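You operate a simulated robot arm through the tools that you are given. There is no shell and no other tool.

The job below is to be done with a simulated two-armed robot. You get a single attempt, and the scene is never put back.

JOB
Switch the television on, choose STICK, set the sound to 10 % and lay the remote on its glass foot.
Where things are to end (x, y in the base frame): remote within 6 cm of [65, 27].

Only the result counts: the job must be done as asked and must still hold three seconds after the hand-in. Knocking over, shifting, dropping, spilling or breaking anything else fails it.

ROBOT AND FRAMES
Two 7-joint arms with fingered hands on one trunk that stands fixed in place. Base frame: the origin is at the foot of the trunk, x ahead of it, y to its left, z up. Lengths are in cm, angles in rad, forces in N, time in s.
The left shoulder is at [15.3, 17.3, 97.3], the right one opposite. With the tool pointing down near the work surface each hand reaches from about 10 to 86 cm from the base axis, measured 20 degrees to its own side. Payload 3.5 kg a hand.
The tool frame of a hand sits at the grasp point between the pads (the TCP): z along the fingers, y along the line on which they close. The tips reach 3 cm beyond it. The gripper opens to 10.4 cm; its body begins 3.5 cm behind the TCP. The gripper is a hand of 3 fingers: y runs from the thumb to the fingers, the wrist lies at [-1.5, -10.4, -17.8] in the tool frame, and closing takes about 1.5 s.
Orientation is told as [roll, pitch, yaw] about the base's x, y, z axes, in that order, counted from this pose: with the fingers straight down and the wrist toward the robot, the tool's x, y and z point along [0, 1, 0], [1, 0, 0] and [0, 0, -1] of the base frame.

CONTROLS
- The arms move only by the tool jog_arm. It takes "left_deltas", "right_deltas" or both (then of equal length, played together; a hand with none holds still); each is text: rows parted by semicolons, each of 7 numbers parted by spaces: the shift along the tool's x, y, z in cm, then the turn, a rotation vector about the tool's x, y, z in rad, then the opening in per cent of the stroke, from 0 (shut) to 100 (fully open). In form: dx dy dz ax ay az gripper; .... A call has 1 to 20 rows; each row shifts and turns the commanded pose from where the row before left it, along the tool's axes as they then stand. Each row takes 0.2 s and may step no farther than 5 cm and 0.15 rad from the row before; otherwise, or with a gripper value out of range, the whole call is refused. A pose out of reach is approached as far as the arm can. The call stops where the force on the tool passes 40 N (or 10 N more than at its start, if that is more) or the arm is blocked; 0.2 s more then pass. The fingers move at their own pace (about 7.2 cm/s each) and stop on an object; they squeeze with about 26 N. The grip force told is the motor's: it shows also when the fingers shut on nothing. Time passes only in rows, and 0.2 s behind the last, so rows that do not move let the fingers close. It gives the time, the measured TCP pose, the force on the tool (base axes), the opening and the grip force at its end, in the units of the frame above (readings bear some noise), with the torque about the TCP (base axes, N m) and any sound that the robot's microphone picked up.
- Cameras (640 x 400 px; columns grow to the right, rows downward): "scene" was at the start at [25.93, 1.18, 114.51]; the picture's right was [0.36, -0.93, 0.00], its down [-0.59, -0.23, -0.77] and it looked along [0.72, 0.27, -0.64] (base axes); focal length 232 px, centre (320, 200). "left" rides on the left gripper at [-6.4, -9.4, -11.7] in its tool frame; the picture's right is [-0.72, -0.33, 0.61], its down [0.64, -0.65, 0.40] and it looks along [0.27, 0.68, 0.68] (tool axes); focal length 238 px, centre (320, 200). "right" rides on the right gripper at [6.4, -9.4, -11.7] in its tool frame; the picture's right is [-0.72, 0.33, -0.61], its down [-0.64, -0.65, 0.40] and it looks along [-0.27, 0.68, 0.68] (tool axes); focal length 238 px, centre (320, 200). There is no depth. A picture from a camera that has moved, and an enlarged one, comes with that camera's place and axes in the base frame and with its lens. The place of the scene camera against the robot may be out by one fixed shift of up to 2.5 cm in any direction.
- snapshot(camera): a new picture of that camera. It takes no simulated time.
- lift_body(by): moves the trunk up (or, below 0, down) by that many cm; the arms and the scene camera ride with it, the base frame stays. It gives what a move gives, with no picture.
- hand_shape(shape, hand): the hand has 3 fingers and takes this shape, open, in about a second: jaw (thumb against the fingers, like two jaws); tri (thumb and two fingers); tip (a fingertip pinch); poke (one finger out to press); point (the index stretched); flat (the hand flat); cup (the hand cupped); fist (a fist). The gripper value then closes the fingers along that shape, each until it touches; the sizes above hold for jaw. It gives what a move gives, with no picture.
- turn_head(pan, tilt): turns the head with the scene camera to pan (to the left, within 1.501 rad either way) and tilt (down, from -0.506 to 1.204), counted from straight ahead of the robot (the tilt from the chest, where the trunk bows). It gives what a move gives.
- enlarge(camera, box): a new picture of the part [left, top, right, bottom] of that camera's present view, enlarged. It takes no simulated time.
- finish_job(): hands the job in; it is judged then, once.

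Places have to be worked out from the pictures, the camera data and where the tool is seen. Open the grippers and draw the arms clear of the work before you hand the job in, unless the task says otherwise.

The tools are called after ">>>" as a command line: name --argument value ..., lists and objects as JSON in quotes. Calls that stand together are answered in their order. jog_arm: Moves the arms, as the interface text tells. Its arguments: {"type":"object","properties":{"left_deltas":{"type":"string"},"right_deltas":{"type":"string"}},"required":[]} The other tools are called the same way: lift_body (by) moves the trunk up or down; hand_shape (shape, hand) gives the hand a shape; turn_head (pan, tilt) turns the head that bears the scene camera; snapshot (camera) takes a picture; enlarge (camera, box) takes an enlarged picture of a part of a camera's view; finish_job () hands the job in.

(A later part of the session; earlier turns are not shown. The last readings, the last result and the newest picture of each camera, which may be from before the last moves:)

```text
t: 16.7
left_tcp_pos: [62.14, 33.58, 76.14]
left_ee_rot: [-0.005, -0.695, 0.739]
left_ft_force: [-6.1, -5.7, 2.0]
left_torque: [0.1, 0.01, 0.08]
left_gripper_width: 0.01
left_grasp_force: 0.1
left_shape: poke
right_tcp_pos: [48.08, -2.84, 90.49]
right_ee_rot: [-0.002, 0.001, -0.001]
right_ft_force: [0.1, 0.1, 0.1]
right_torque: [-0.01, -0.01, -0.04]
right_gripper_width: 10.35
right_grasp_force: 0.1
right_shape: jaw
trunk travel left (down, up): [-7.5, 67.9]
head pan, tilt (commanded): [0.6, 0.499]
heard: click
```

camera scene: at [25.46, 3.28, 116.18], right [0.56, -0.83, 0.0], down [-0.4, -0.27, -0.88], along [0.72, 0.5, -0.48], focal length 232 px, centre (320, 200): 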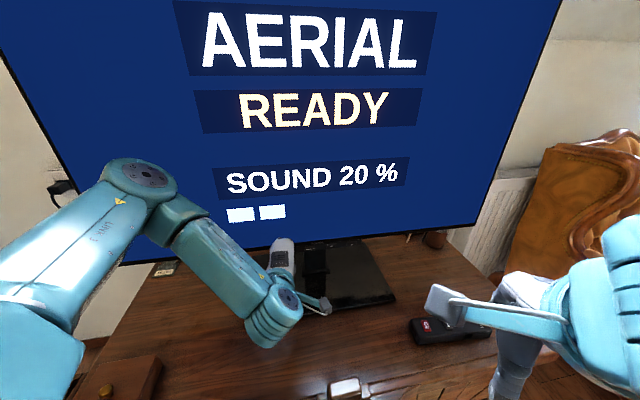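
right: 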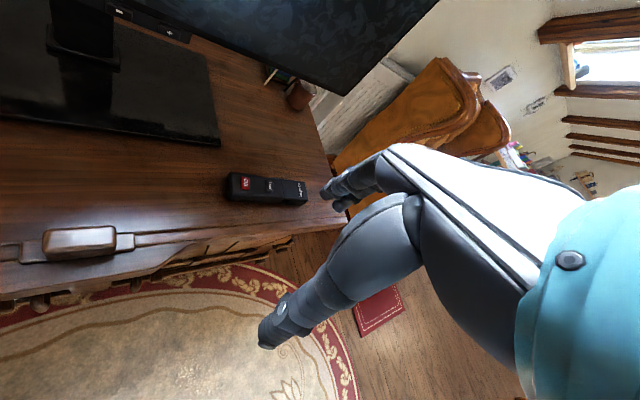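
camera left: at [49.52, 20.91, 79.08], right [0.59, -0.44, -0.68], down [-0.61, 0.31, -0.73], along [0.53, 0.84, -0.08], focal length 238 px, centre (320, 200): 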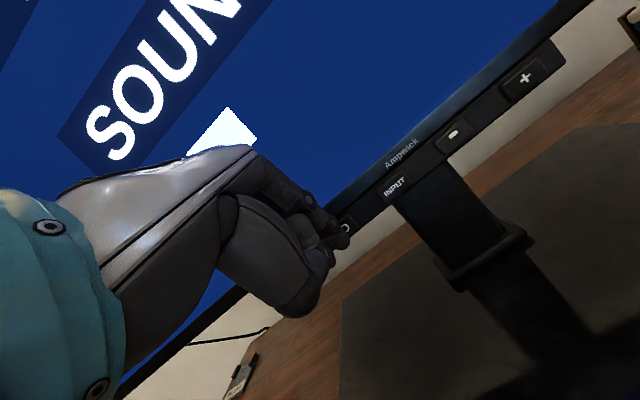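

A click came with INPUT pressed. I draw back 3 cm and read the screen.

>>> jog_arm --left_deltas "-0.0675 -0.765 -0.639 0 0 0 0; -0.0675 -0.765 -0.639 0 0 0 0; -0.061 -0.6885 -0.575 0 0 0 0; 0 0 0 0 0 0 0; 0 0 0 0 0 0 0"

>>> snapshot --camera "scene"

```text
t: 17.9
left_tcp_pos: [60.23, 31.51, 76.12]
left_ee_rot: [-0.006, -0.695, 0.741]
left_ft_force: [-0.5, -0.7, 0.2]
left_torque: [-0.01, -0.01, 0.01]
left_gripper_width: 0.0
left_grasp_force: 0.1
left_shape: poke
right_tcp_pos: [48.09, -2.81, 90.51]
right_ee_rot: [0.001, 0.001, 0.0]
right_ft_force: [0.5, 0.2, 0.0]
right_torque: [-0.01, 0.01, 0.01]
right_gripper_width: 10.36
right_grasp_force: 0.0
right_shape: jaw
trunk travel left (down, up): [-7.5, 67.9]
head pan, tilt (commanded): [0.6, 0.499]
```

```text
taken
camera scene: at [25.46, 3.28, 116.18], right [0.56, -0.83, 0.0], down [-0.4, -0.27, -0.88], along [0.72, 0.5, -0.48], focal length 232 px, centre (320, 200)
```

scene: 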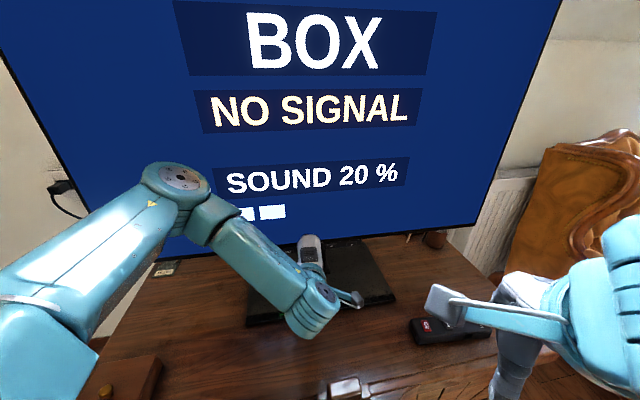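

The screen went from AERIAL to BOX (NO SIGNAL), sound 20 %. I press INPUT once more in the same way.

>>> jog_arm --left_deltas "0.0675 0.765 0.639 0 0 0 0; 0.0675 0.765 0.639 0 0 0 0; 0.034 0.382 0.32 0 0 0 0; 0.0135 0.153 0.128 0 0 0 0; 0.0135 0.153 0.128 0 0 0 0; 0 0 0 0 0 0 0"

>>> jog_arm --left_deltas "-0.0675 -0.765 -0.639 0 0 0 0; -0.0675 -0.765 -0.639 0 0 0 0; -0.061 -0.6885 -0.575 0 0 0 0; 0 0 0 0 0 0 0; 0 0 0 0 0 0 0"

>>> snapshot --camera "scene"

```text
t: 19.3
left_tcp_pos: [62.17, 33.41, 76.2]
left_ee_rot: [-0.006, -0.696, 0.74]
left_ft_force: [-4.2, -7.2, 1.8]
left_torque: [0.02, 0.01, -0.01]
left_gripper_width: 0.03
left_grasp_force: 0.1
left_shape: poke
right_tcp_pos: [48.02, -2.94, 90.46]
right_ee_rot: [0.001, 0.0, 0.0]
right_ft_force: [0.0, 0.6, -0.3]
right_torque: [-0.02, 0.03, 0.04]
right_gripper_width: 10.35
right_grasp_force: 0.1
right_shape: jaw
trunk travel left (down, up): [-7.5, 67.9]
head pan, tilt (commanded): [0.6, 0.499]
heard: click
```

```text
t: 20.5
left_tcp_pos: [60.25, 31.6, 76.08]
left_ee_rot: [-0.003, -0.697, 0.741]
left_ft_force: [0.1, -0.3, 0.0]
left_torque: [-0.02, -0.03, 0.0]
left_gripper_width: 0.0
left_grasp_force: 0.1
left_shape: poke
right_tcp_pos: [48.15, -2.78, 90.5]
right_ee_rot: [-0.001, 0.0, 0.0]
right_ft_force: [-0.7, 0.0, -0.2]
right_torque: [-0.02, 0.02, 0.0]
right_gripper_width: 10.35
right_grasp_force: 0.1
right_shape: jaw
trunk travel left (down, up): [-7.5, 67.9]
head pan, tilt (commanded): [0.6, 0.499]
```

```text
taken
camera scene: at [25.46, 3.28, 116.18], right [0.56, -0.83, 0.0], down [-0.4, -0.27, -0.88], along [0.72, 0.5, -0.48], focal length 232 px, centre (320, 200)
```

scene: 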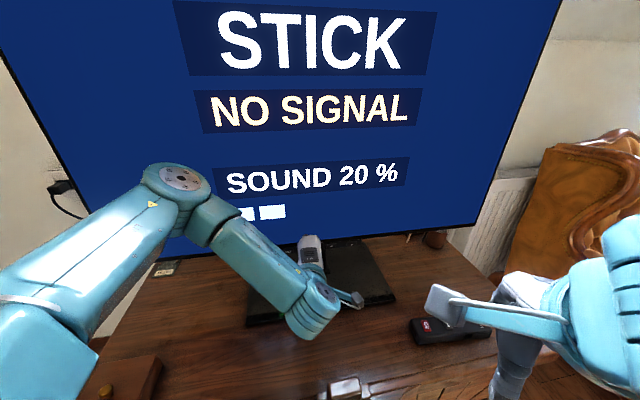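

STICK is chosen (NO SIGNAL only means nothing is plugged in, which the job does not ask for). Now I shift 5.8 cm along the row to the − key.

>>> jog_arm --left_deltas "-2.89 0.15 0.125 0 0 0 0; -2.89 0.15 0.125 0 0 0 0; 0 0 0 0 0 0 0; 0 0 0 0 0 0 0"

>>> enlarge --camera "left" --box '[250, 120, 450, 300]'

```text
t: 21.5
left_tcp_pos: [64.3, 27.63, 76.24]
left_ee_rot: [-0.005, -0.695, 0.741]
left_ft_force: [0.3, -0.4, -1.1]
left_torque: [0.01, -0.02, -0.02]
left_gripper_width: 0.0
left_grasp_force: 0.1
left_shape: poke
right_tcp_pos: [48.07, -2.82, 90.33]
right_ee_rot: [0.0, 0.0, -0.002]
right_ft_force: [-0.6, 0.3, 0.8]
right_torque: [0.01, 0.0, 0.0]
right_gripper_width: 10.36
right_grasp_force: 0.1
right_shape: jaw
trunk travel left (down, up): [-7.5, 67.9]
head pan, tilt (commanded): [0.6, 0.499]
```

```text
2.22 times, centred on (350, 210) of left
camera zoom: at [57.86, 12.79, 79.2], right [0.59, -0.44, -0.68], down [-0.61, 0.31, -0.73], along [0.53, 0.84, -0.08], focal length 530 px, centre (253, 178)
```

zoom: 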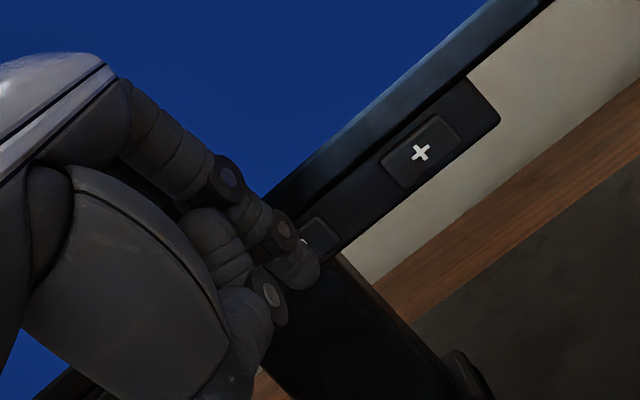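

The fingertip lines up with the − key in the same relation as before. I press it once.

>>> jog_arm --left_deltas "0.0675 0.765 0.639 0 0 0 0; 0.0675 0.765 0.639 0 0 0 0; 0.034 0.382 0.32 0 0 0 0; 0.0135 0.153 0.128 0 0 0 0; 0.0135 0.153 0.128 0 0 0 0; 0 0 0 0 0 0 0"

```text
t: 22.9
left_tcp_pos: [66.24, 29.57, 76.15]
left_ee_rot: [-0.004, -0.696, 0.739]
left_ft_force: [-9.2, -11.2, 4.2]
left_torque: [0.22, -0.14, 0.03]
left_gripper_width: 0.01
left_grasp_force: 0.0
left_shape: poke
right_tcp_pos: [48.04, -2.94, 90.4]
right_ee_rot: [0.002, -0.002, 0.0]
right_ft_force: [0.1, 0.2, 0.9]
right_torque: [0.01, 0.02, 0.01]
right_gripper_width: 10.36
right_grasp_force: 0.1
right_shape: jaw
trunk travel left (down, up): [-7.5, 67.9]
head pan, tilt (commanded): [0.6, 0.499]
heard: click
```

A click was heard for −. I draw back 3 cm and read the screen.

>>> jog_arm --left_deltas "-0.0675 -0.765 -0.639 0 0 0 0; -0.0675 -0.765 -0.639 0 0 0 0; -0.061 -0.6885 -0.575 0 0 0 0; 0 0 0 0 0 0 0; 0 0 0 0 0 0 0"

>>> snapshot --camera "scene"

```text
t: 24.1
left_tcp_pos: [64.35, 27.59, 76.1]
left_ee_rot: [-0.007, -0.697, 0.743]
left_ft_force: [0.5, -0.1, -0.8]
left_torque: [0.02, -0.01, 0.0]
left_gripper_width: 0.01
left_grasp_force: 0.1
left_shape: poke
right_tcp_pos: [48.11, -2.88, 90.44]
right_ee_rot: [0.001, -0.001, 0.0]
right_ft_force: [-0.3, 0.8, -0.3]
right_torque: [0.02, -0.01, 0.03]
right_gripper_width: 10.35
right_grasp_force: 0.1
right_shape: jaw
trunk travel left (down, up): [-7.5, 67.9]
head pan, tilt (commanded): [0.6, 0.499]
```

```text
taken
camera scene: at [25.46, 3.28, 116.18], right [0.56, -0.83, 0.0], down [-0.4, -0.27, -0.88], along [0.72, 0.5, -0.48], focal length 232 px, centre (320, 200)
```

scene: 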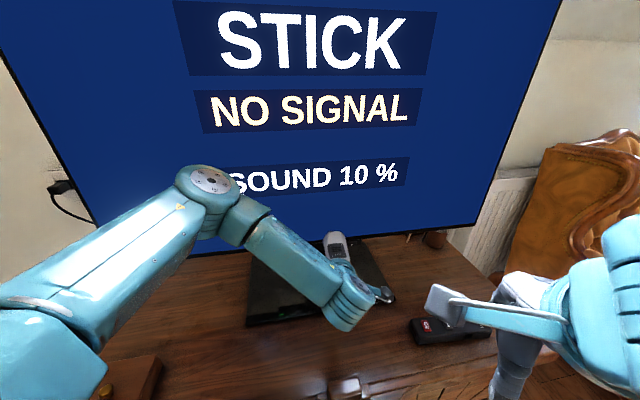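

The screen now reads STICK and SOUND 10 %. The TV part is done, so I back the left hand away along the normal, raise it, and un-pitch it.

>>> jog_arm --left_deltas "-0.27 -3.06 -2.556 0 0 0 0; -0.27 -3.06 -2.556 0 0 0 0; 0 2.564 -3.068 0 0 0 0; 0 2.564 -3.068 0 0 0 0; 0 2.564 -3.068 0 0 0 0; 0 0 0 0.14 0 0 0; 0 0 0 0.14 0 0 0; 0 0 0 0.14 0 0 0; 0 0 0 0.14 0 0 0; 0 0 0 0.14 0 0 0; 0 0 0 0 0 0 0"

>>> snapshot --camera "scene"

```text
t: 26.5
left_tcp_pos: [61.95, 26.11, 88.45]
left_ee_rot: [-0.004, 0.006, 0.739]
left_ft_force: [0.8, -0.3, 0.1]
left_torque: [0.02, 0.01, -0.01]
left_gripper_width: 0.0
left_grasp_force: 0.2
left_shape: poke
left hand out of reach, approached as far as the arm can: row 1, 2
right_tcp_pos: [48.09, -2.88, 90.51]
right_ee_rot: [0.001, 0.001, -0.002]
right_ft_force: [-0.2, 0.0, 0.3]
right_torque: [0.04, -0.02, 0.0]
right_gripper_width: 10.37
right_grasp_force: 0.1
right_shape: jaw
trunk travel left (down, up): [-7.5, 67.9]
head pan, tilt (commanded): [0.6, 0.499]
```

```text
taken
camera scene: at [25.46, 3.28, 116.18], right [0.56, -0.83, 0.0], down [-0.4, -0.27, -0.88], along [0.72, 0.5, -0.48], focal length 232 px, centre (320, 200)
```

scene: 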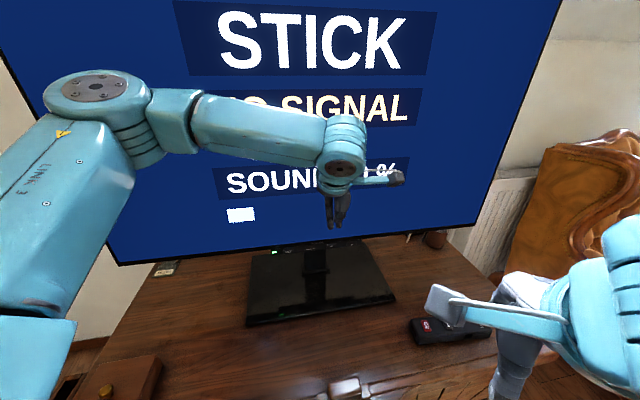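

The screen shows STICK, sound 10 % with one bar. I move the left arm left and up out of the way, turning it back to its first heading.

>>> jog_arm --left_deltas "3.5 -0.8 -0.5 0 0 0 0; 3.5 -0.8 -0.5 0 0 0 0; 3.5 -0.8 -0.5 0 0 0 0; 3.5 -0.8 -0.5 0 0 0.1 0; 3.5 -0.5 -0.5 0 0 0.12 0; 3 0 -0.5 0 0 0.13 0; 2 0 -0.5 0 0 0.13 0; 0 0 -0.5 0 0 0.13 0; 0 0 -0.5 0 0 0.13 0; 0 0 0 0 0 0 0"

>>> snapshot --camera "scene"

>>> snapshot --camera "right"

```text
t: 28.7
left_tcp_pos: [45.39, 41.27, 93.13]
left_ee_rot: [-0.005, -0.001, -0.004]
left_ft_force: [1.0, -1.1, 0.0]
left_torque: [-0.01, -0.01, 0.01]
left_gripper_width: 0.0
left_grasp_force: 0.1
left_shape: poke
right_tcp_pos: [48.14, -2.95, 90.46]
right_ee_rot: [0.0, 0.001, -0.001]
right_ft_force: [-0.8, 0.0, -0.3]
right_torque: [-0.02, 0.03, -0.01]
right_gripper_width: 10.35
right_grasp_force: 0.1
right_shape: jaw
trunk travel left (down, up): [-7.5, 67.9]
head pan, tilt (commanded): [0.6, 0.499]
```

```text
taken
camera scene: at [25.46, 3.28, 116.18], right [0.56, -0.83, 0.0], down [-0.4, -0.27, -0.88], along [0.72, 0.5, -0.48], focal length 232 px, centre (320, 200)
```

scene: 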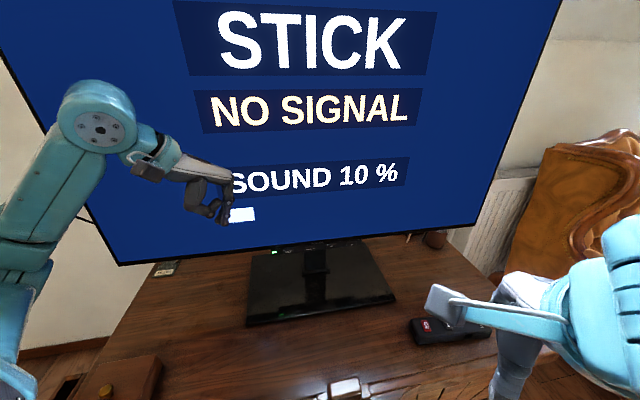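

```text
taken
camera right: at [38.62, 3.5, 102.2], right [0.33, -0.72, 0.61], down [-0.65, -0.64, -0.4], along [0.68, -0.27, -0.68], focal length 238 px, centre (320, 200)
```

right: 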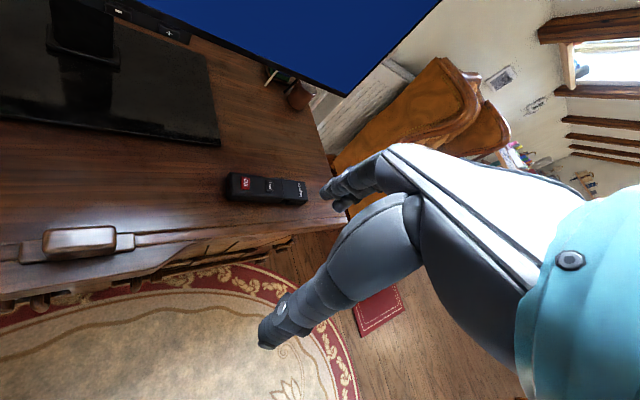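

The left arm is clear and the remote sits unmoved at the right. I draw the left hand back a bit more and bring the right hand out over the remote, turning it to yaw ≈0.72 so that its jaw closes across the remote's width.

>>> jog_arm --left_deltas "0 -2 0 0 0 0 0; 0 -2 0 0 0 0 0; 0 0 0 0 0 0 0; 0 0 0 0 0 0 0; 0 0 0 0 0 0 0; 0 0 0 0 0 0 0; 0 0 0 0 0 0 0; 0 0 0 0 0 0 0; 0 0 0 0 0 0 0; 0 0 0 0 0 0 0; 0 0 0 0 0 0 0; 0 0 0 0 0 0 0" --right_deltas "0 3.5 1 0 0 0 100; 0 3.5 1 0 0 0 100; 0 3.5 1 0 0 0 100; 0 3.5 1 0 0 0 100; 0 0 0 0 0 -0.12 100; 0 0 0 0 0 -0.12 100; 0 0 0 0 0 -0.12 100; 0 0 0 0 0 -0.12 100; 0 0 0 0 0 -0.12 100; 0 0 0 0 0 -0.12 100; 0 0 0 0 0 0 100; 0 0 0 0 0 0 100"

>>> snapshot --camera "right"

>>> snapshot --camera "scene"

```text
t: 31.3
left_tcp_pos: [41.44, 41.18, 93.05]
left_ee_rot: [-0.005, 0.0, -0.001]
left_ft_force: [-0.1, -0.4, 0.7]
left_torque: [0.0, 0.02, 0.03]
left_gripper_width: 0.01
left_grasp_force: 0.1
left_shape: poke
right_tcp_pos: [62.24, -2.84, 86.52]
right_ee_rot: [-0.001, -0.001, 0.721]
right_ft_force: [0.1, -0.4, -0.2]
right_torque: [0.03, 0.01, 0.0]
right_gripper_width: 10.36
right_grasp_force: 0.0
right_shape: jaw
trunk travel left (down, up): [-7.5, 67.9]
head pan, tilt (commanded): [0.6, 0.499]
```

```text
taken
camera right: at [50.79, -4.35, 98.24], right [0.72, -0.33, 0.61], down [-0.07, -0.91, -0.4], along [0.69, 0.25, -0.68], focal length 238 px, centre (320, 200)
```

right: 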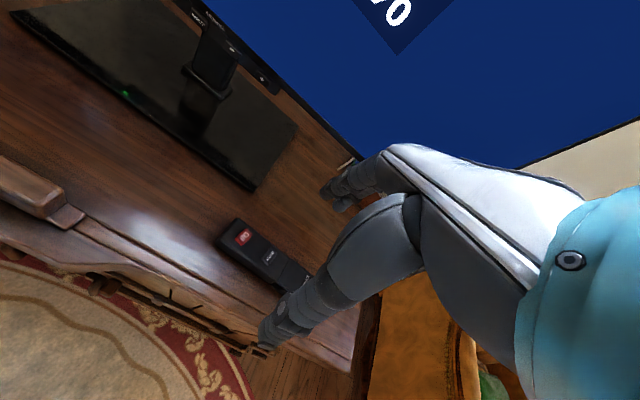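

```text
taken
camera scene: at [25.46, 3.28, 116.18], right [0.56, -0.83, 0.0], down [-0.4, -0.27, -0.88], along [0.72, 0.5, -0.48], focal length 232 px, centre (320, 200)
```

scene: 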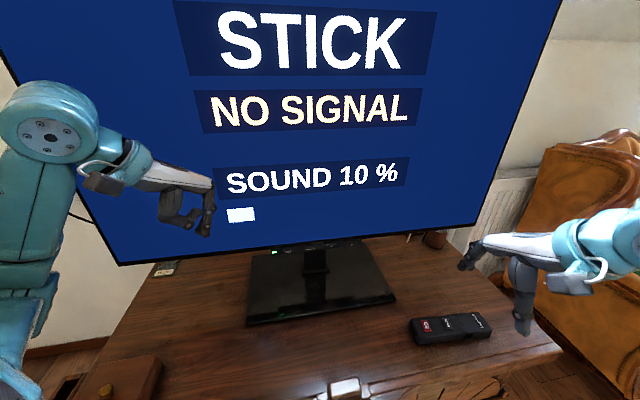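

Both views now show the remote fully. I zoom in to fix its outline, and also the glass foot's outline.

>>> enlarge --camera "right" --box '[200, 205, 330, 305]'

>>> enlarge --camera "scene" --box '[400, 295, 500, 355]'

>>> enlarge --camera "scene" --box '[230, 225, 410, 335]'

>>> enlarge --camera "right" --box '[0, 0, 310, 200]'

```text
4.00 times, centred on (265, 255) of right
camera zoom: at [50.79, -4.35, 98.24], right [0.72, -0.33, 0.61], down [-0.07, -0.91, -0.4], along [0.69, 0.25, -0.68], focal length 953 px, centre (540, -20)
```

zoom: 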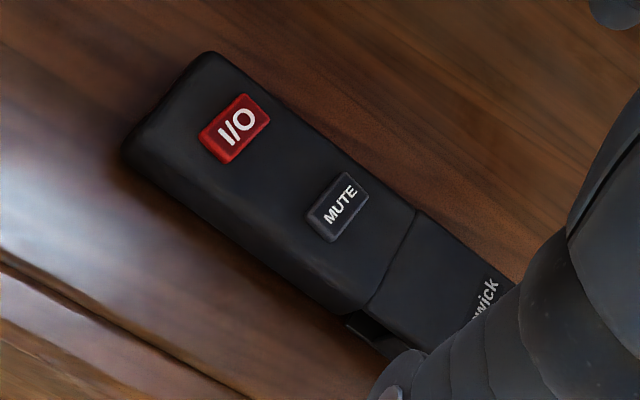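

```text
6.40 times, centred on (450, 325) of scene
camera zoom: at [25.46, 3.28, 116.18], right [0.56, -0.83, 0.0], down [-0.4, -0.27, -0.88], along [0.72, 0.5, -0.48], focal length 1485 px, centre (-512, -600)
```

zoom: 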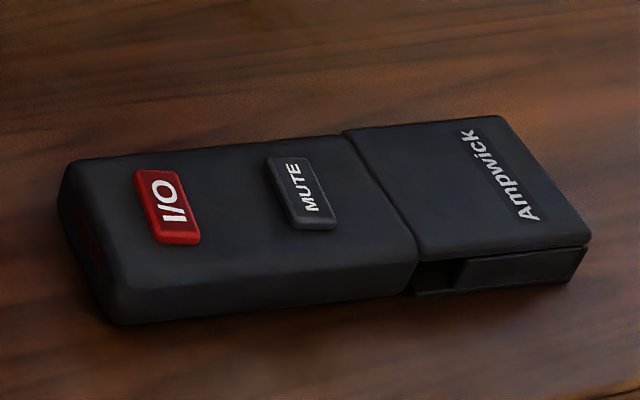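

```text
3.56 times, centred on (320, 280) of scene
camera zoom: at [25.46, 3.28, 116.18], right [0.56, -0.83, 0.0], down [-0.4, -0.27, -0.88], along [0.72, 0.5, -0.48], focal length 825 px, centre (320, -84)
```

zoom: 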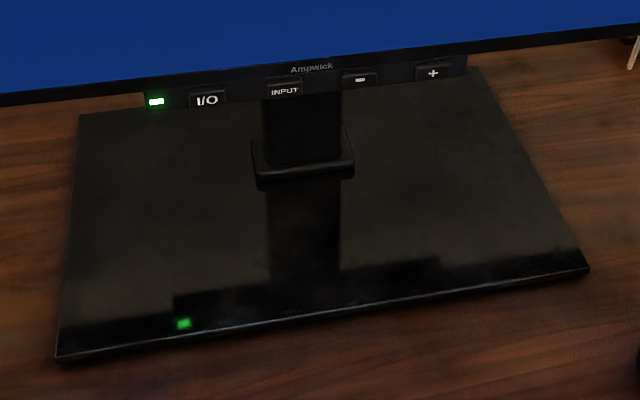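

```text
2.00 times, centred on (155, 100) of right
camera zoom: at [50.79, -4.35, 98.24], right [0.72, -0.33, 0.61], down [-0.07, -0.91, -0.4], along [0.69, 0.25, -0.68], focal length 477 px, centre (650, 400)
```

zoom: 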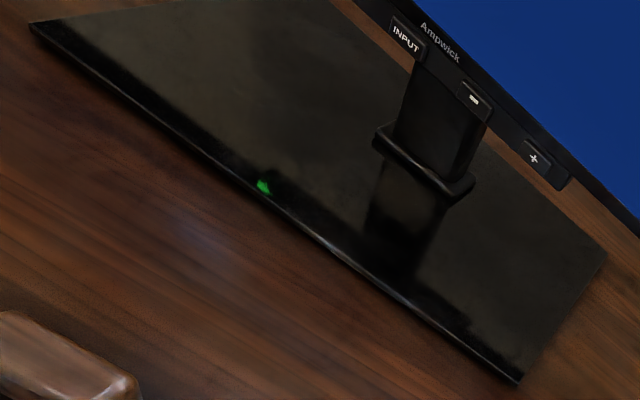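

Remote centre line fits I/O [67.5, 3.55] → MUTE [70.9, −0.4], top z≈63.2, width ≈5.2, heading −49°, so yaw 0.72 is right. The glass foot spans about 40×25 cm with its top near z≈61. I move over the MUTE area at z≈75.

>>> jog_arm --right_deltas "-0.965 2.03 2.875 0 0 0 80; -0.965 2.03 2.875 0 0 0 80; -0.965 2.03 2.875 0 0 0 80; -0.965 2.03 2.875 0 0 0 80; 0 0 0 0 0 0 80; 0 0 0 0 0 0 80"

>>> snapshot --camera "right"

>>> enlarge --camera "scene" --box '[380, 220, 580, 360]'

```text
t: 32.7
left_tcp_pos: [41.4, 41.15, 92.9]
left_ee_rot: [-0.004, 0.001, -0.002]
left_ft_force: [-0.1, -0.2, 0.4]
left_torque: [0.02, 0.0, 0.0]
left_gripper_width: 0.02
left_grasp_force: 0.0
left_shape: poke
right_tcp_pos: [70.77, -0.41, 74.95]
right_ee_rot: [-0.001, 0.001, 0.721]
right_ft_force: [0.0, 0.6, 0.6]
right_torque: [-0.01, -0.02, 0.01]
right_gripper_width: 8.31
right_grasp_force: 0.1
right_shape: jaw
trunk travel left (down, up): [-7.5, 67.9]
head pan, tilt (commanded): [0.6, 0.499]
```

```text
taken
camera right: at [59.46, -1.9, 86.71], right [0.72, -0.33, 0.61], down [-0.07, -0.91, -0.4], along [0.69, 0.25, -0.68], focal length 238 px, centre (320, 200)
```

right: 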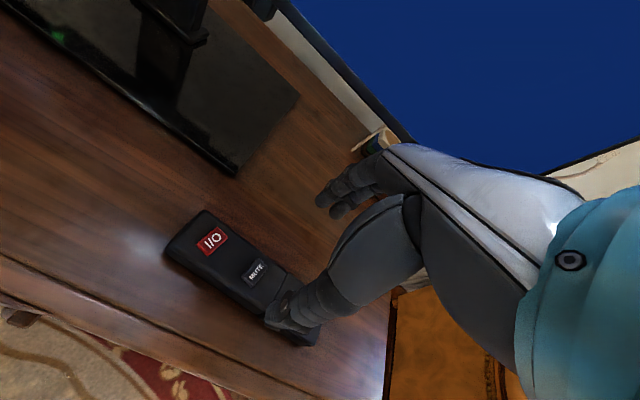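

```text
2.86 times, centred on (480, 290) of scene
camera zoom: at [25.46, 3.27, 116.18], right [0.56, -0.83, 0.0], down [-0.4, -0.27, -0.88], along [0.72, 0.5, -0.48], focal length 663 px, centre (-137, -57)
```

zoom: 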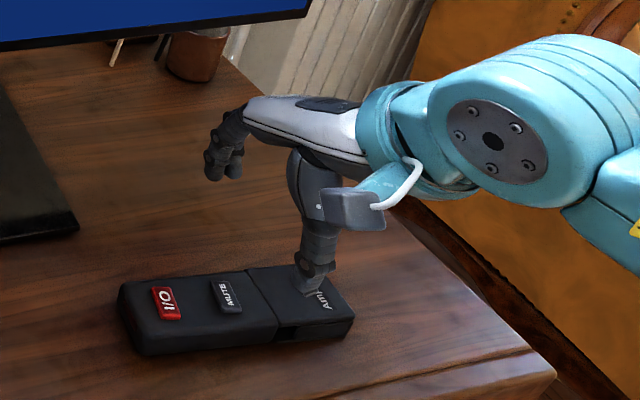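

The thumb and fingers straddle the remote's width, centred near the MUTE key. I descend to TCP z≈65, still above table contact.

>>> jog_arm --right_deltas "0 0 2.5 0 0 0 80; 0 0 2.5 0 0 0 80; 0 0 2.5 0 0 0 80; 0 0 2 0 0 0 80; 0 0 0 0 0 0 80; 0 0 0 0 0 0 80"

>>> snapshot --camera "right"

>>> enlarge --camera "scene" --box '[380, 240, 580, 380]'

```text
t: 34.1
left_tcp_pos: [41.49, 41.18, 92.91]
left_ee_rot: [-0.005, 0.0, -0.003]
left_ft_force: [-0.9, 0.8, 0.6]
left_torque: [0.02, 0.0, 0.03]
left_gripper_width: 0.02
left_grasp_force: 0.1
left_shape: poke
right_tcp_pos: [70.84, -0.3, 65.39]
right_ee_rot: [0.0, 0.001, 0.721]
right_ft_force: [-0.3, -0.3, -0.6]
right_torque: [0.01, 0.01, 0.02]
right_gripper_width: 8.36
right_grasp_force: 0.0
right_shape: jaw
trunk travel left (down, up): [-7.5, 67.9]
head pan, tilt (commanded): [0.6, 0.499]
```

```text
taken
camera right: at [59.33, -1.83, 77.08], right [0.72, -0.33, 0.61], down [-0.07, -0.91, -0.4], along [0.69, 0.25, -0.68], focal length 238 px, centre (320, 200)
```

right: 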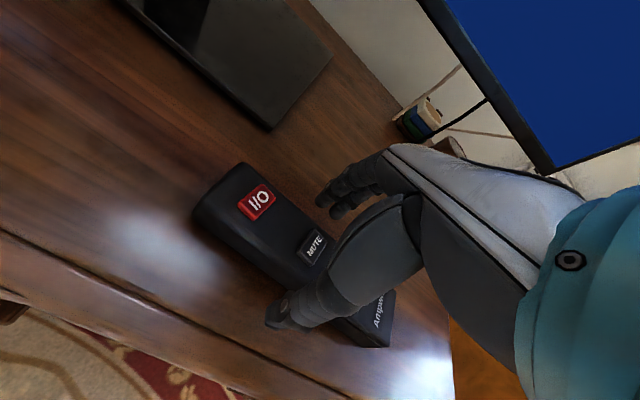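

```text
2.86 times, centred on (480, 310) of scene
camera zoom: at [25.46, 3.27, 116.18], right [0.56, -0.83, 0.0], down [-0.4, -0.27, -0.88], along [0.72, 0.5, -0.48], focal length 663 px, centre (-137, -114)
```

zoom: 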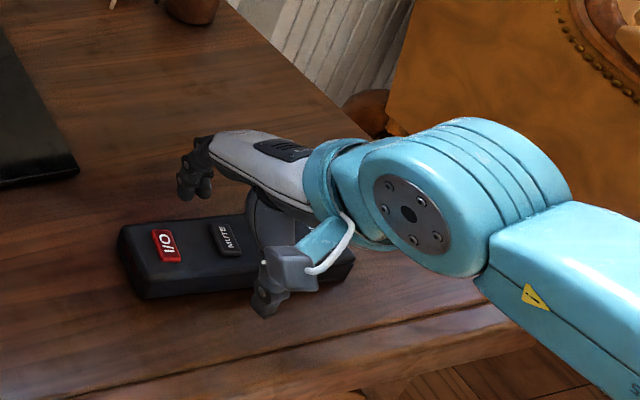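

The jaw straddles the remote with clearance on both sides. I go down another 1.2 cm, slowly, watching the vertical force for table contact.

>>> jog_arm --right_deltas "0 0 0.4 0 0 0 80; 0 0 0.4 0 0 0 80; 0 0 0.4 0 0 0 80; 0 0 0 0 0 0 80"

```text
t: 35.1
left_tcp_pos: [41.37, 41.2, 92.93]
left_ee_rot: [-0.005, 0.001, -0.002]
left_ft_force: [0.3, 0.2, 0.2]
left_torque: [-0.01, 0.04, -0.01]
left_gripper_width: 0.0
left_grasp_force: 0.1
left_shape: poke
right_tcp_pos: [70.81, -0.31, 64.12]
right_ee_rot: [0.0, 0.001, 0.718]
right_ft_force: [0.3, 0.9, 0.2]
right_torque: [-0.03, 0.0, 0.01]
right_gripper_width: 8.37
right_grasp_force: 0.1
right_shape: jaw
trunk travel left (down, up): [-7.5, 67.9]
head pan, tilt (commanded): [0.6, 0.499]
```

No contact yet at z=64.1. I go another 0.3 cm lower in two small steps.

>>> jog_arm --right_deltas "0 0 0.15 0 0 0 80; 0 0 0.15 0 0 0 80; 0 0 0 0 0 0 80"

>>> enlarge --camera "right" --box '[190, 130, 430, 360]'

```text
t: 35.9
left_tcp_pos: [41.42, 41.22, 92.98]
left_ee_rot: [-0.005, 0.001, -0.001]
left_ft_force: [0.0, 0.9, -0.3]
left_torque: [0.0, 0.02, 0.02]
left_gripper_width: 0.0
left_grasp_force: 0.0
left_shape: poke
right_tcp_pos: [70.76, -0.39, 63.74]
right_ee_rot: [0.001, 0.0, 0.719]
right_ft_force: [0.3, 0.1, 0.4]
right_torque: [-0.02, 0.03, -0.01]
right_gripper_width: 8.35
right_grasp_force: 0.0
right_shape: jaw
trunk travel left (down, up): [-7.5, 67.9]
head pan, tilt (commanded): [0.6, 0.499]
```

```text
1.74 times, centred on (310, 245) of right
camera zoom: at [59.36, -1.91, 75.64], right [0.72, -0.33, 0.61], down [-0.07, -0.91, -0.4], along [0.69, 0.25, -0.68], focal length 414 px, centre (337, 122)
```

zoom: 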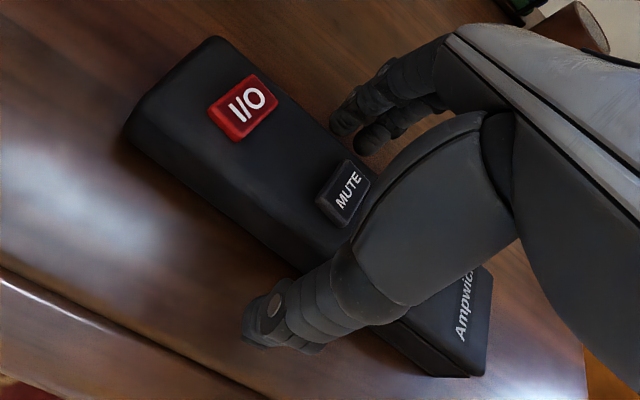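

The fingertips are just above the table with about 2.4 cm of overlap on the remote's sides. I close the jaw.

>>> jog_arm --right_deltas "0 0 0 0 0 0 40; 0 0 0 0 0 0 20; 0 0 0 0 0 0 0; 0 0 0 0 0 0 0; 0 0 0 0 0 0 0; 0 0 0 0 0 0 0; 0 0 0 0 0 0 0; 0 0 0 0 0 0 0"

>>> snapshot --camera "right"

>>> snapshot --camera "scene"

```text
t: 37.7
left_tcp_pos: [41.51, 41.19, 92.9]
left_ee_rot: [-0.005, 0.004, -0.001]
left_ft_force: [0.5, -0.8, -0.8]
left_torque: [-0.02, -0.01, -0.01]
left_gripper_width: 0.0
left_grasp_force: 0.2
left_shape: poke
right_tcp_pos: [70.7, -0.36, 63.86]
right_ee_rot: [0.0, 0.0, 0.718]
right_ft_force: [-0.5, 0.1, -0.6]
right_torque: [0.01, -0.04, 0.01]
right_gripper_width: 4.41
right_grasp_force: 26.1
right_shape: jaw
trunk travel left (down, up): [-7.5, 67.9]
head pan, tilt (commanded): [0.6, 0.499]
```

```text
taken
camera right: at [59.37, -1.91, 75.64], right [0.72, -0.33, 0.61], down [-0.07, -0.91, -0.4], along [0.69, 0.25, -0.68], focal length 238 px, centre (320, 200)
```

right: 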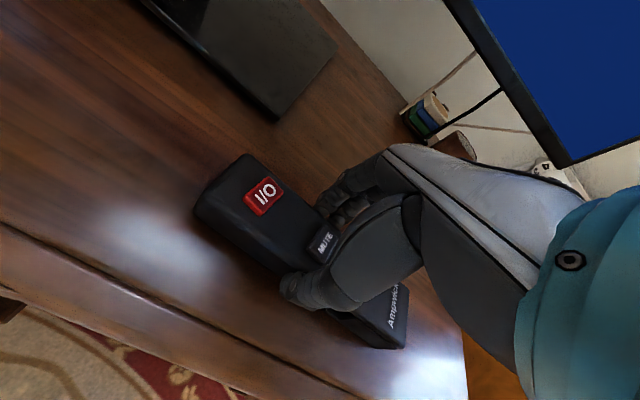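

```text
taken
camera scene: at [25.48, 3.28, 116.18], right [0.56, -0.83, 0.0], down [-0.4, -0.27, -0.88], along [0.72, 0.5, -0.48], focal length 232 px, centre (320, 200)
```

scene: 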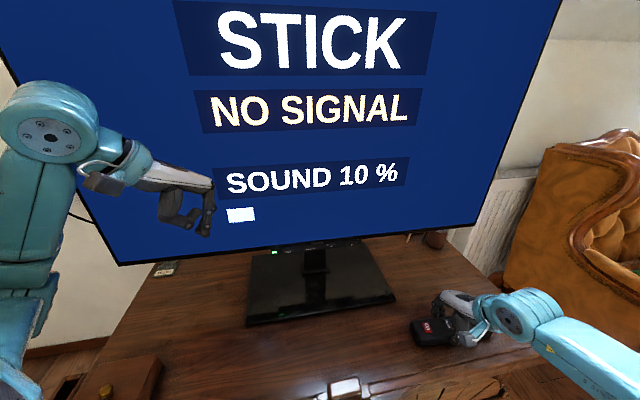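

The remote is held (width 4.4, grip 26 N) and the screen is unchanged. I lift it straight up gently and check that it stays level in the hand.

>>> jog_arm --right_deltas "0 0 -1 0 0 0 0; 0 0 -2 0 0 0 0; 0 0 -2.5 0 0 0 0; 0 0 -2.5 0 0 0 0; 0 0 0 0 0 0 0; 0 0 0 0 0 0 0"

>>> snapshot --camera "right"

>>> enlarge --camera "scene" --box '[380, 240, 540, 360]'

```text
t: 39.1
left_tcp_pos: [41.36, 41.23, 92.89]
left_ee_rot: [-0.005, 0.001, -0.001]
left_ft_force: [0.7, 0.0, -0.6]
left_torque: [-0.02, 0.01, -0.02]
left_gripper_width: 0.03
left_grasp_force: 0.0
left_shape: poke
right_tcp_pos: [70.7, -0.43, 72.01]
right_ee_rot: [0.0, 0.001, 0.719]
right_ft_force: [-0.3, 0.6, -1.5]
right_torque: [0.05, 0.02, -0.02]
right_gripper_width: 4.41
right_grasp_force: 25.7
right_shape: jaw
trunk travel left (down, up): [-7.5, 67.9]
head pan, tilt (commanded): [0.6, 0.499]
```

```text
taken
camera right: at [59.34, -1.85, 83.82], right [0.72, -0.33, 0.61], down [-0.07, -0.91, -0.4], along [0.69, 0.25, -0.68], focal length 238 px, centre (320, 200)
```

right: 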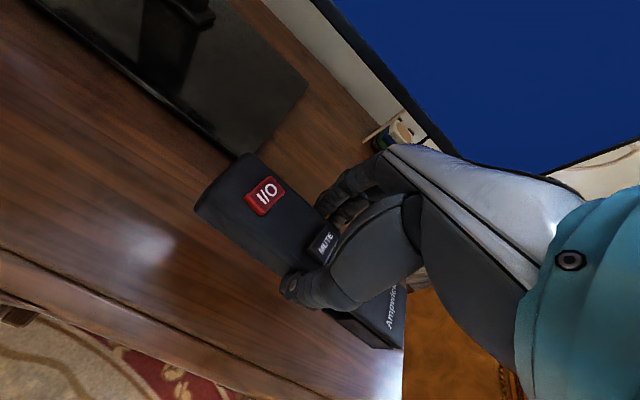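

```text
3.33 times, centred on (460, 300) of scene
camera zoom: at [25.48, 3.27, 116.17], right [0.56, -0.83, 0.0], down [-0.4, -0.27, -0.88], along [0.72, 0.5, -0.48], focal length 773 px, centre (-147, -133)
```

zoom: 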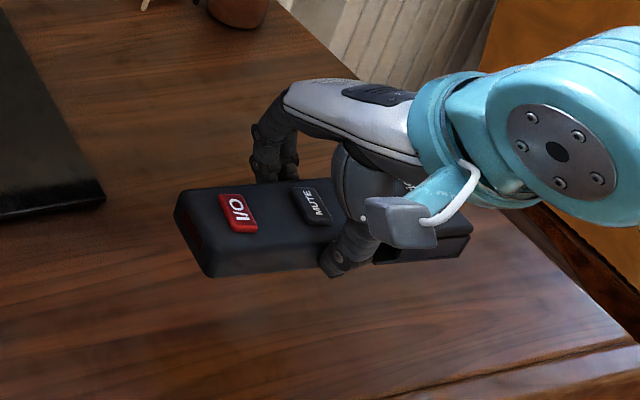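

The remote hangs level and firm. I carry it along the front of the TV to above the glass foot, staying 3 cm short of the final depth.

>>> jog_arm --right_deltas "3.59 1.29 0 0 0 0 0; 3.59 1.29 0 0 0 0 0; 3.59 1.29 0 0 0 0 0; 3.59 1.29 0 0 0 0 0; 3.59 1.29 0 0 0 0 0; 3.59 1.29 0 0 0 0 0; 3.59 1.29 0 0 0 0 0; 0 0 0 0 0 0 0; 0 0 0 0 0 0 0"

>>> snapshot --camera "right"

>>> snapshot --camera "scene"

>>> snapshot --camera "left"

```text
t: 41.1
left_tcp_pos: [41.42, 41.24, 92.91]
left_ee_rot: [-0.006, 0.001, -0.001]
left_ft_force: [-0.2, -0.5, -0.3]
left_torque: [0.01, 0.01, 0.03]
left_gripper_width: 0.0
left_grasp_force: 0.0
left_shape: poke
right_tcp_pos: [61.44, 23.07, 71.96]
right_ee_rot: [0.0, -0.001, 0.719]
right_ft_force: [0.3, 0.5, -1.7]
right_torque: [0.05, 0.01, -0.02]
right_gripper_width: 4.39
right_grasp_force: 25.9
right_shape: jaw
right hand out of reach, approached as far as the arm can: row 7
trunk travel left (down, up): [-7.5, 67.9]
head pan, tilt (commanded): [0.6, 0.499]
```

```text
taken
camera right: at [50.01, 21.69, 83.75], right [0.72, -0.33, 0.61], down [-0.07, -0.91, -0.41], along [0.69, 0.25, -0.68], focal length 238 px, centre (320, 200)
```

right: 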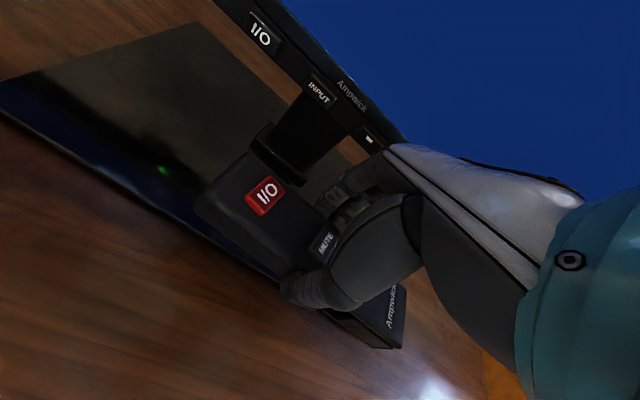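

```text
taken
camera scene: at [25.48, 3.28, 116.18], right [0.56, -0.83, 0.0], down [-0.4, -0.27, -0.88], along [0.72, 0.5, -0.48], focal length 232 px, centre (320, 200)
```

scene: 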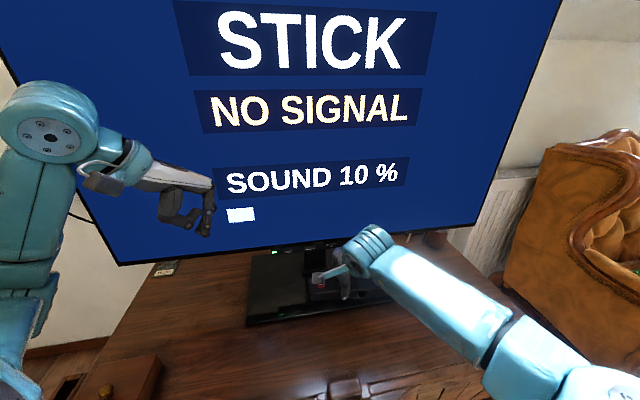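

```text
taken
camera left: at [32.16, 34.79, 104.72], right [-0.33, -0.72, -0.61], down [-0.65, 0.64, -0.41], along [0.68, 0.26, -0.68], focal length 238 px, centre (320, 200)
```

left: 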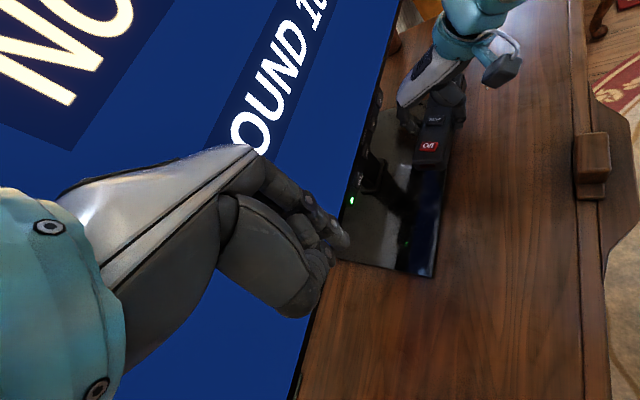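

The right hand stands over the foot (TCP [61.4, 23.1, 72]), slightly short of the asked spot due to a reach limit. I now move toward the TV by 3.4 cm in small steps while watching the clearance.

>>> jog_arm --right_deltas "0 1.2 0 0 0 0 0; 0 1.2 0 0 0 0 0; 0 0 0 0 0 0 0"

>>> enlarge --camera "left" --box '[330, 20, 540, 290]'

>>> enlarge --camera "right" --box '[180, 20, 480, 320]'

```text
t: 41.9
left_tcp_pos: [41.46, 41.26, 92.97]
left_ee_rot: [-0.007, 0.003, -0.003]
left_ft_force: [-0.5, -0.1, -0.1]
left_torque: [0.02, 0.0, 0.0]
left_gripper_width: 0.0
left_grasp_force: 0.0
left_shape: poke
right_tcp_pos: [61.4, 23.03, 71.95]
right_ee_rot: [-0.001, 0.002, 0.72]
right_ft_force: [0.0, 0.3, -2.3]
right_torque: [0.04, 0.04, 0.04]
right_gripper_width: 4.38
right_grasp_force: 26.1
right_shape: jaw
right hand out of reach, approached as far as the arm can: row 1, 2
trunk travel left (down, up): [-7.5, 67.9]
head pan, tilt (commanded): [0.6, 0.499]
```

```text
1.48 times, centred on (435, 155) of left
camera zoom: at [32.16, 34.79, 104.72], right [-0.33, -0.72, -0.61], down [-0.65, 0.64, -0.41], along [0.68, 0.26, -0.68], focal length 353 px, centre (150, 267)
```

zoom: 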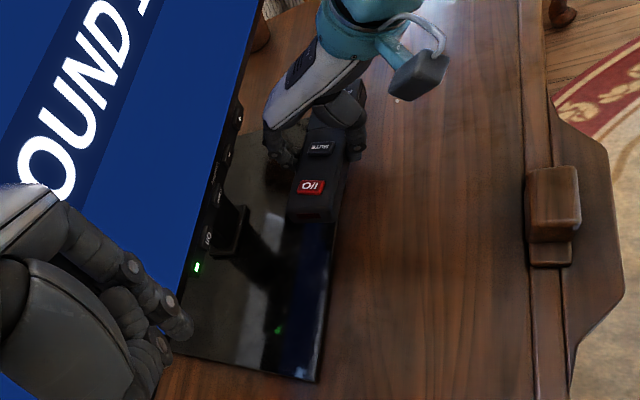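

```text
1.33 times, centred on (330, 170) of right
camera zoom: at [50.01, 21.68, 83.76], right [0.72, -0.33, 0.61], down [-0.07, -0.91, -0.41], along [0.69, 0.25, -0.68], focal length 318 px, centre (307, 240)
```

zoom: 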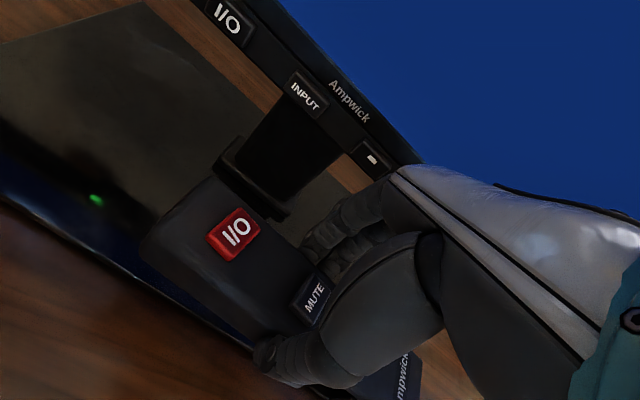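

The arm could not go farther at this height. I lower the remote 3 cm (its bottom still about 4 cm above the foot) and try the forward step again, since the wrist is then less bent.

>>> jog_arm --right_deltas "0 0 1.5 0 0 0 0; 0 0 1.5 0 0 0 0; 0 0.7 0 0 0 0 0; 0 0.7 0 0 0 0 0; 0 0 0 0 0 0 0"

```text
t: 43.1
left_tcp_pos: [41.47, 41.23, 92.92]
left_ee_rot: [-0.003, 0.001, -0.001]
left_ft_force: [0.2, 0.5, 0.8]
left_torque: [0.0, 0.05, 0.0]
left_gripper_width: 0.0
left_grasp_force: 0.0
left_shape: poke
right_tcp_pos: [61.85, 22.48, 69.6]
right_ee_rot: [-0.001, -0.001, 0.719]
right_ft_force: [1.0, -0.4, -1.5]
right_torque: [0.02, 0.04, -0.05]
right_gripper_width: 4.4
right_grasp_force: 25.7
right_shape: jaw
right hand out of reach, approached as far as the arm can: row 2, 3, 4
trunk travel left (down, up): [-7.5, 67.9]
head pan, tilt (commanded): [0.6, 0.499]
```

Going lower made it worse, so the right arm cannot reach deep enough here. I will set the remote down on the table just in front of the foot and take it over with the left arm, which reaches this spot easily. First I back off and turn the yaw to 0.5.

>>> jog_arm --right_deltas "0.59 -3.47 0 0 0 0 0; 0.59 -3.47 0 0 0 0 0; 0 0 0 0 0 0.11 0; 0 0 0 0 0 0.11 0; 0 0 0 0 0 0 0; 0 0 0 0 0 0 0"

>>> snapshot --camera "right"

>>> snapshot --camera "left"

```text
t: 44.5
left_tcp_pos: [41.44, 41.26, 92.9]
left_ee_rot: [-0.006, 0.0, -0.002]
left_ft_force: [-0.2, 0.4, 0.7]
left_torque: [0.02, 0.0, -0.03]
left_gripper_width: 0.01
left_grasp_force: 0.1
left_shape: poke
right_tcp_pos: [55.56, 18.79, 69.68]
right_ee_rot: [-0.001, 0.0, 0.501]
right_ft_force: [-0.3, 0.6, -1.6]
right_torque: [0.03, 0.01, 0.02]
right_gripper_width: 4.4
right_grasp_force: 26.2
right_shape: jaw
trunk travel left (down, up): [-7.5, 67.9]
head pan, tilt (commanded): [0.6, 0.499]
```

```text
taken
camera right: at [44.13, 19.89, 81.36], right [0.63, -0.48, 0.61], down [-0.27, -0.88, -0.4], along [0.73, 0.09, -0.68], focal length 238 px, centre (320, 200)
```

right: 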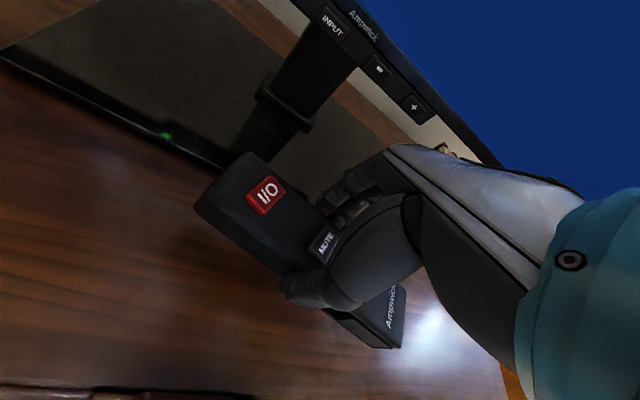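

```text
taken
camera left: at [32.16, 34.79, 104.72], right [-0.33, -0.72, -0.61], down [-0.65, 0.64, -0.41], along [0.68, 0.26, -0.68], focal length 238 px, centre (320, 200)
```

left: 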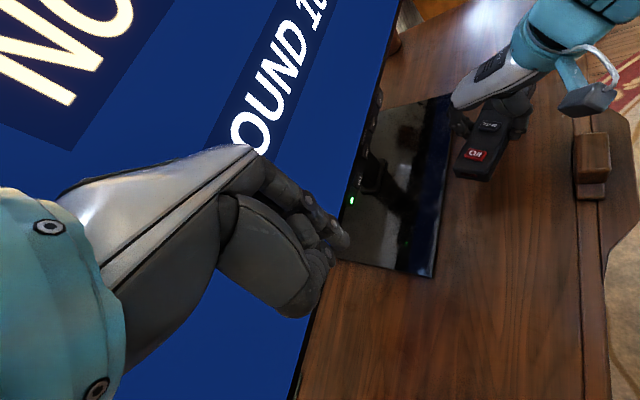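

The remote's nearest corner is about 2.4 cm in front of the foot edge. I lower it to the table, to nearly the same height at which I gripped it.

>>> jog_arm --right_deltas "0 0 2 0 0 0 0; 0 0 2 0 0 0 0; 0 0 1 0 0 0 0; 0 0 0.4 0 0 0 0; 0 0 0.2 0 0 0 0; 0 0 0 0 0 0 0"

```text
t: 45.9
left_tcp_pos: [41.58, 41.25, 92.88]
left_ee_rot: [-0.006, 0.0, -0.002]
left_ft_force: [0.2, -0.9, 0.2]
left_torque: [-0.02, 0.0, -0.02]
left_gripper_width: 0.03
left_grasp_force: 0.0
left_shape: poke
right_tcp_pos: [55.59, 18.89, 64.03]
right_ee_rot: [0.001, 0.002, 0.499]
right_ft_force: [-0.3, -0.3, -1.9]
right_torque: [0.0, -0.01, 0.01]
right_gripper_width: 4.37
right_grasp_force: 25.6
right_shape: jaw
trunk travel left (down, up): [-7.5, 67.9]
head pan, tilt (commanded): [0.6, 0.499]
```

Still fully hanging (−1.9 N). I lower in 0.1 cm steps until the table takes the weight.

>>> jog_arm --right_deltas "0 0 0.1 0 0 0 0; 0 0 0.1 0 0 0 0; 0 0 0 0 0 0 0"

```text
t: 46.7
left_tcp_pos: [41.43, 41.17, 92.99]
left_ee_rot: [-0.007, -0.001, -0.003]
left_ft_force: [-1.2, -0.1, 0.7]
left_torque: [-0.02, 0.0, -0.02]
left_gripper_width: 0.01
left_grasp_force: 0.0
left_shape: poke
right_tcp_pos: [55.68, 18.91, 63.87]
right_ee_rot: [0.001, -0.002, 0.5]
right_ft_force: [-0.5, -0.7, 2.3]
right_torque: [-0.05, 0.0, 0.01]
right_gripper_width: 4.38
right_grasp_force: 26.6
right_shape: jaw
trunk travel left (down, up): [-7.5, 67.9]
head pan, tilt (commanded): [0.6, 0.499]
```

The table now carries it (+2.3 N). I open the jaw moderately and look.

>>> jog_arm --right_deltas "0 0 0 0 0 0 50; 0 0 0 0 0 0 60; 0 0 0 0 0 0 70; 0 0 0 0 0 0 70; 0 0 0 0 0 0 70; 0 0 0 0 0 0 70"

>>> snapshot --camera "right"

```text
t: 48.1
left_tcp_pos: [41.59, 41.24, 92.92]
left_ee_rot: [-0.004, 0.001, -0.001]
left_ft_force: [-0.7, 0.7, 0.1]
left_torque: [0.01, -0.03, 0.02]
left_gripper_width: 0.0
left_grasp_force: 0.2
left_shape: poke
right_tcp_pos: [55.63, 18.89, 63.77]
right_ee_rot: [0.0, 0.0, 0.499]
right_ft_force: [1.8, -0.1, 0.0]
right_torque: [0.0, 0.04, 0.0]
right_gripper_width: 7.23
right_grasp_force: 0.0
right_shape: jaw
trunk travel left (down, up): [-7.5, 67.9]
head pan, tilt (commanded): [0.6, 0.499]
```

```text
taken
camera right: at [44.23, 19.91, 75.57], right [0.63, -0.47, 0.61], down [-0.27, -0.88, -0.4], along [0.73, 0.09, -0.68], focal length 238 px, centre (320, 200)
```

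right: 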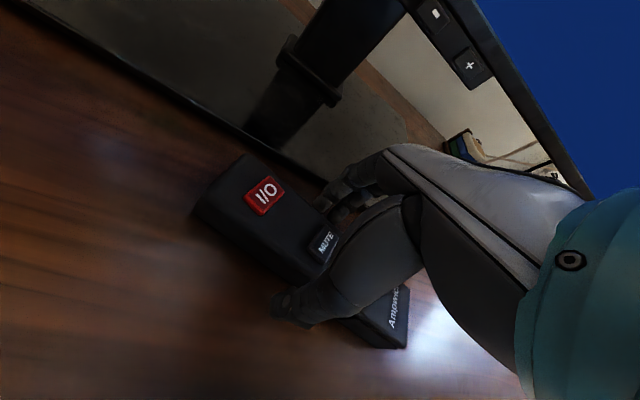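

The remote stands free on the table. I raise the right hand straight up, then draw it away to the right.

>>> jog_arm --right_deltas "0 0 -0.5 0 0 0 70; 0 0 -1.5 0 0 0 70; 0 0 -3 0 0 0 70; 0 0 -4 0 0 0 70; 0 0 -4 0 0 0 70; 0 0 -4 0 0 0 70; 0 0 0 0 0 0 70"

>>> snapshot --camera "scene"

```text
t: 49.7
left_tcp_pos: [41.54, 41.32, 92.87]
left_ee_rot: [-0.004, 0.0, -0.002]
left_ft_force: [-0.1, 0.1, 0.2]
left_torque: [0.0, 0.03, -0.01]
left_gripper_width: 0.0
left_grasp_force: 0.0
left_shape: poke
right_tcp_pos: [55.51, 18.86, 81.06]
right_ee_rot: [0.001, 0.001, 0.499]
right_ft_force: [-0.4, 0.0, -0.3]
right_torque: [0.02, 0.03, 0.06]
right_gripper_width: 7.24
right_grasp_force: 0.0
right_shape: jaw
trunk travel left (down, up): [-7.5, 67.9]
head pan, tilt (commanded): [0.6, 0.499]
```

```text
taken
camera scene: at [25.46, 3.28, 116.18], right [0.56, -0.83, 0.0], down [-0.4, -0.27, -0.88], along [0.72, 0.5, -0.48], focal length 232 px, centre (320, 200)
```

scene: 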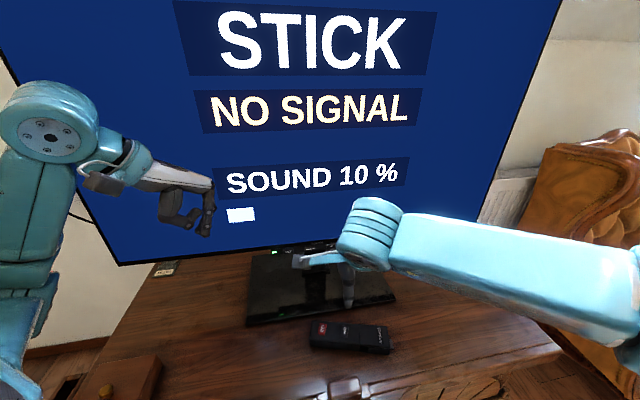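

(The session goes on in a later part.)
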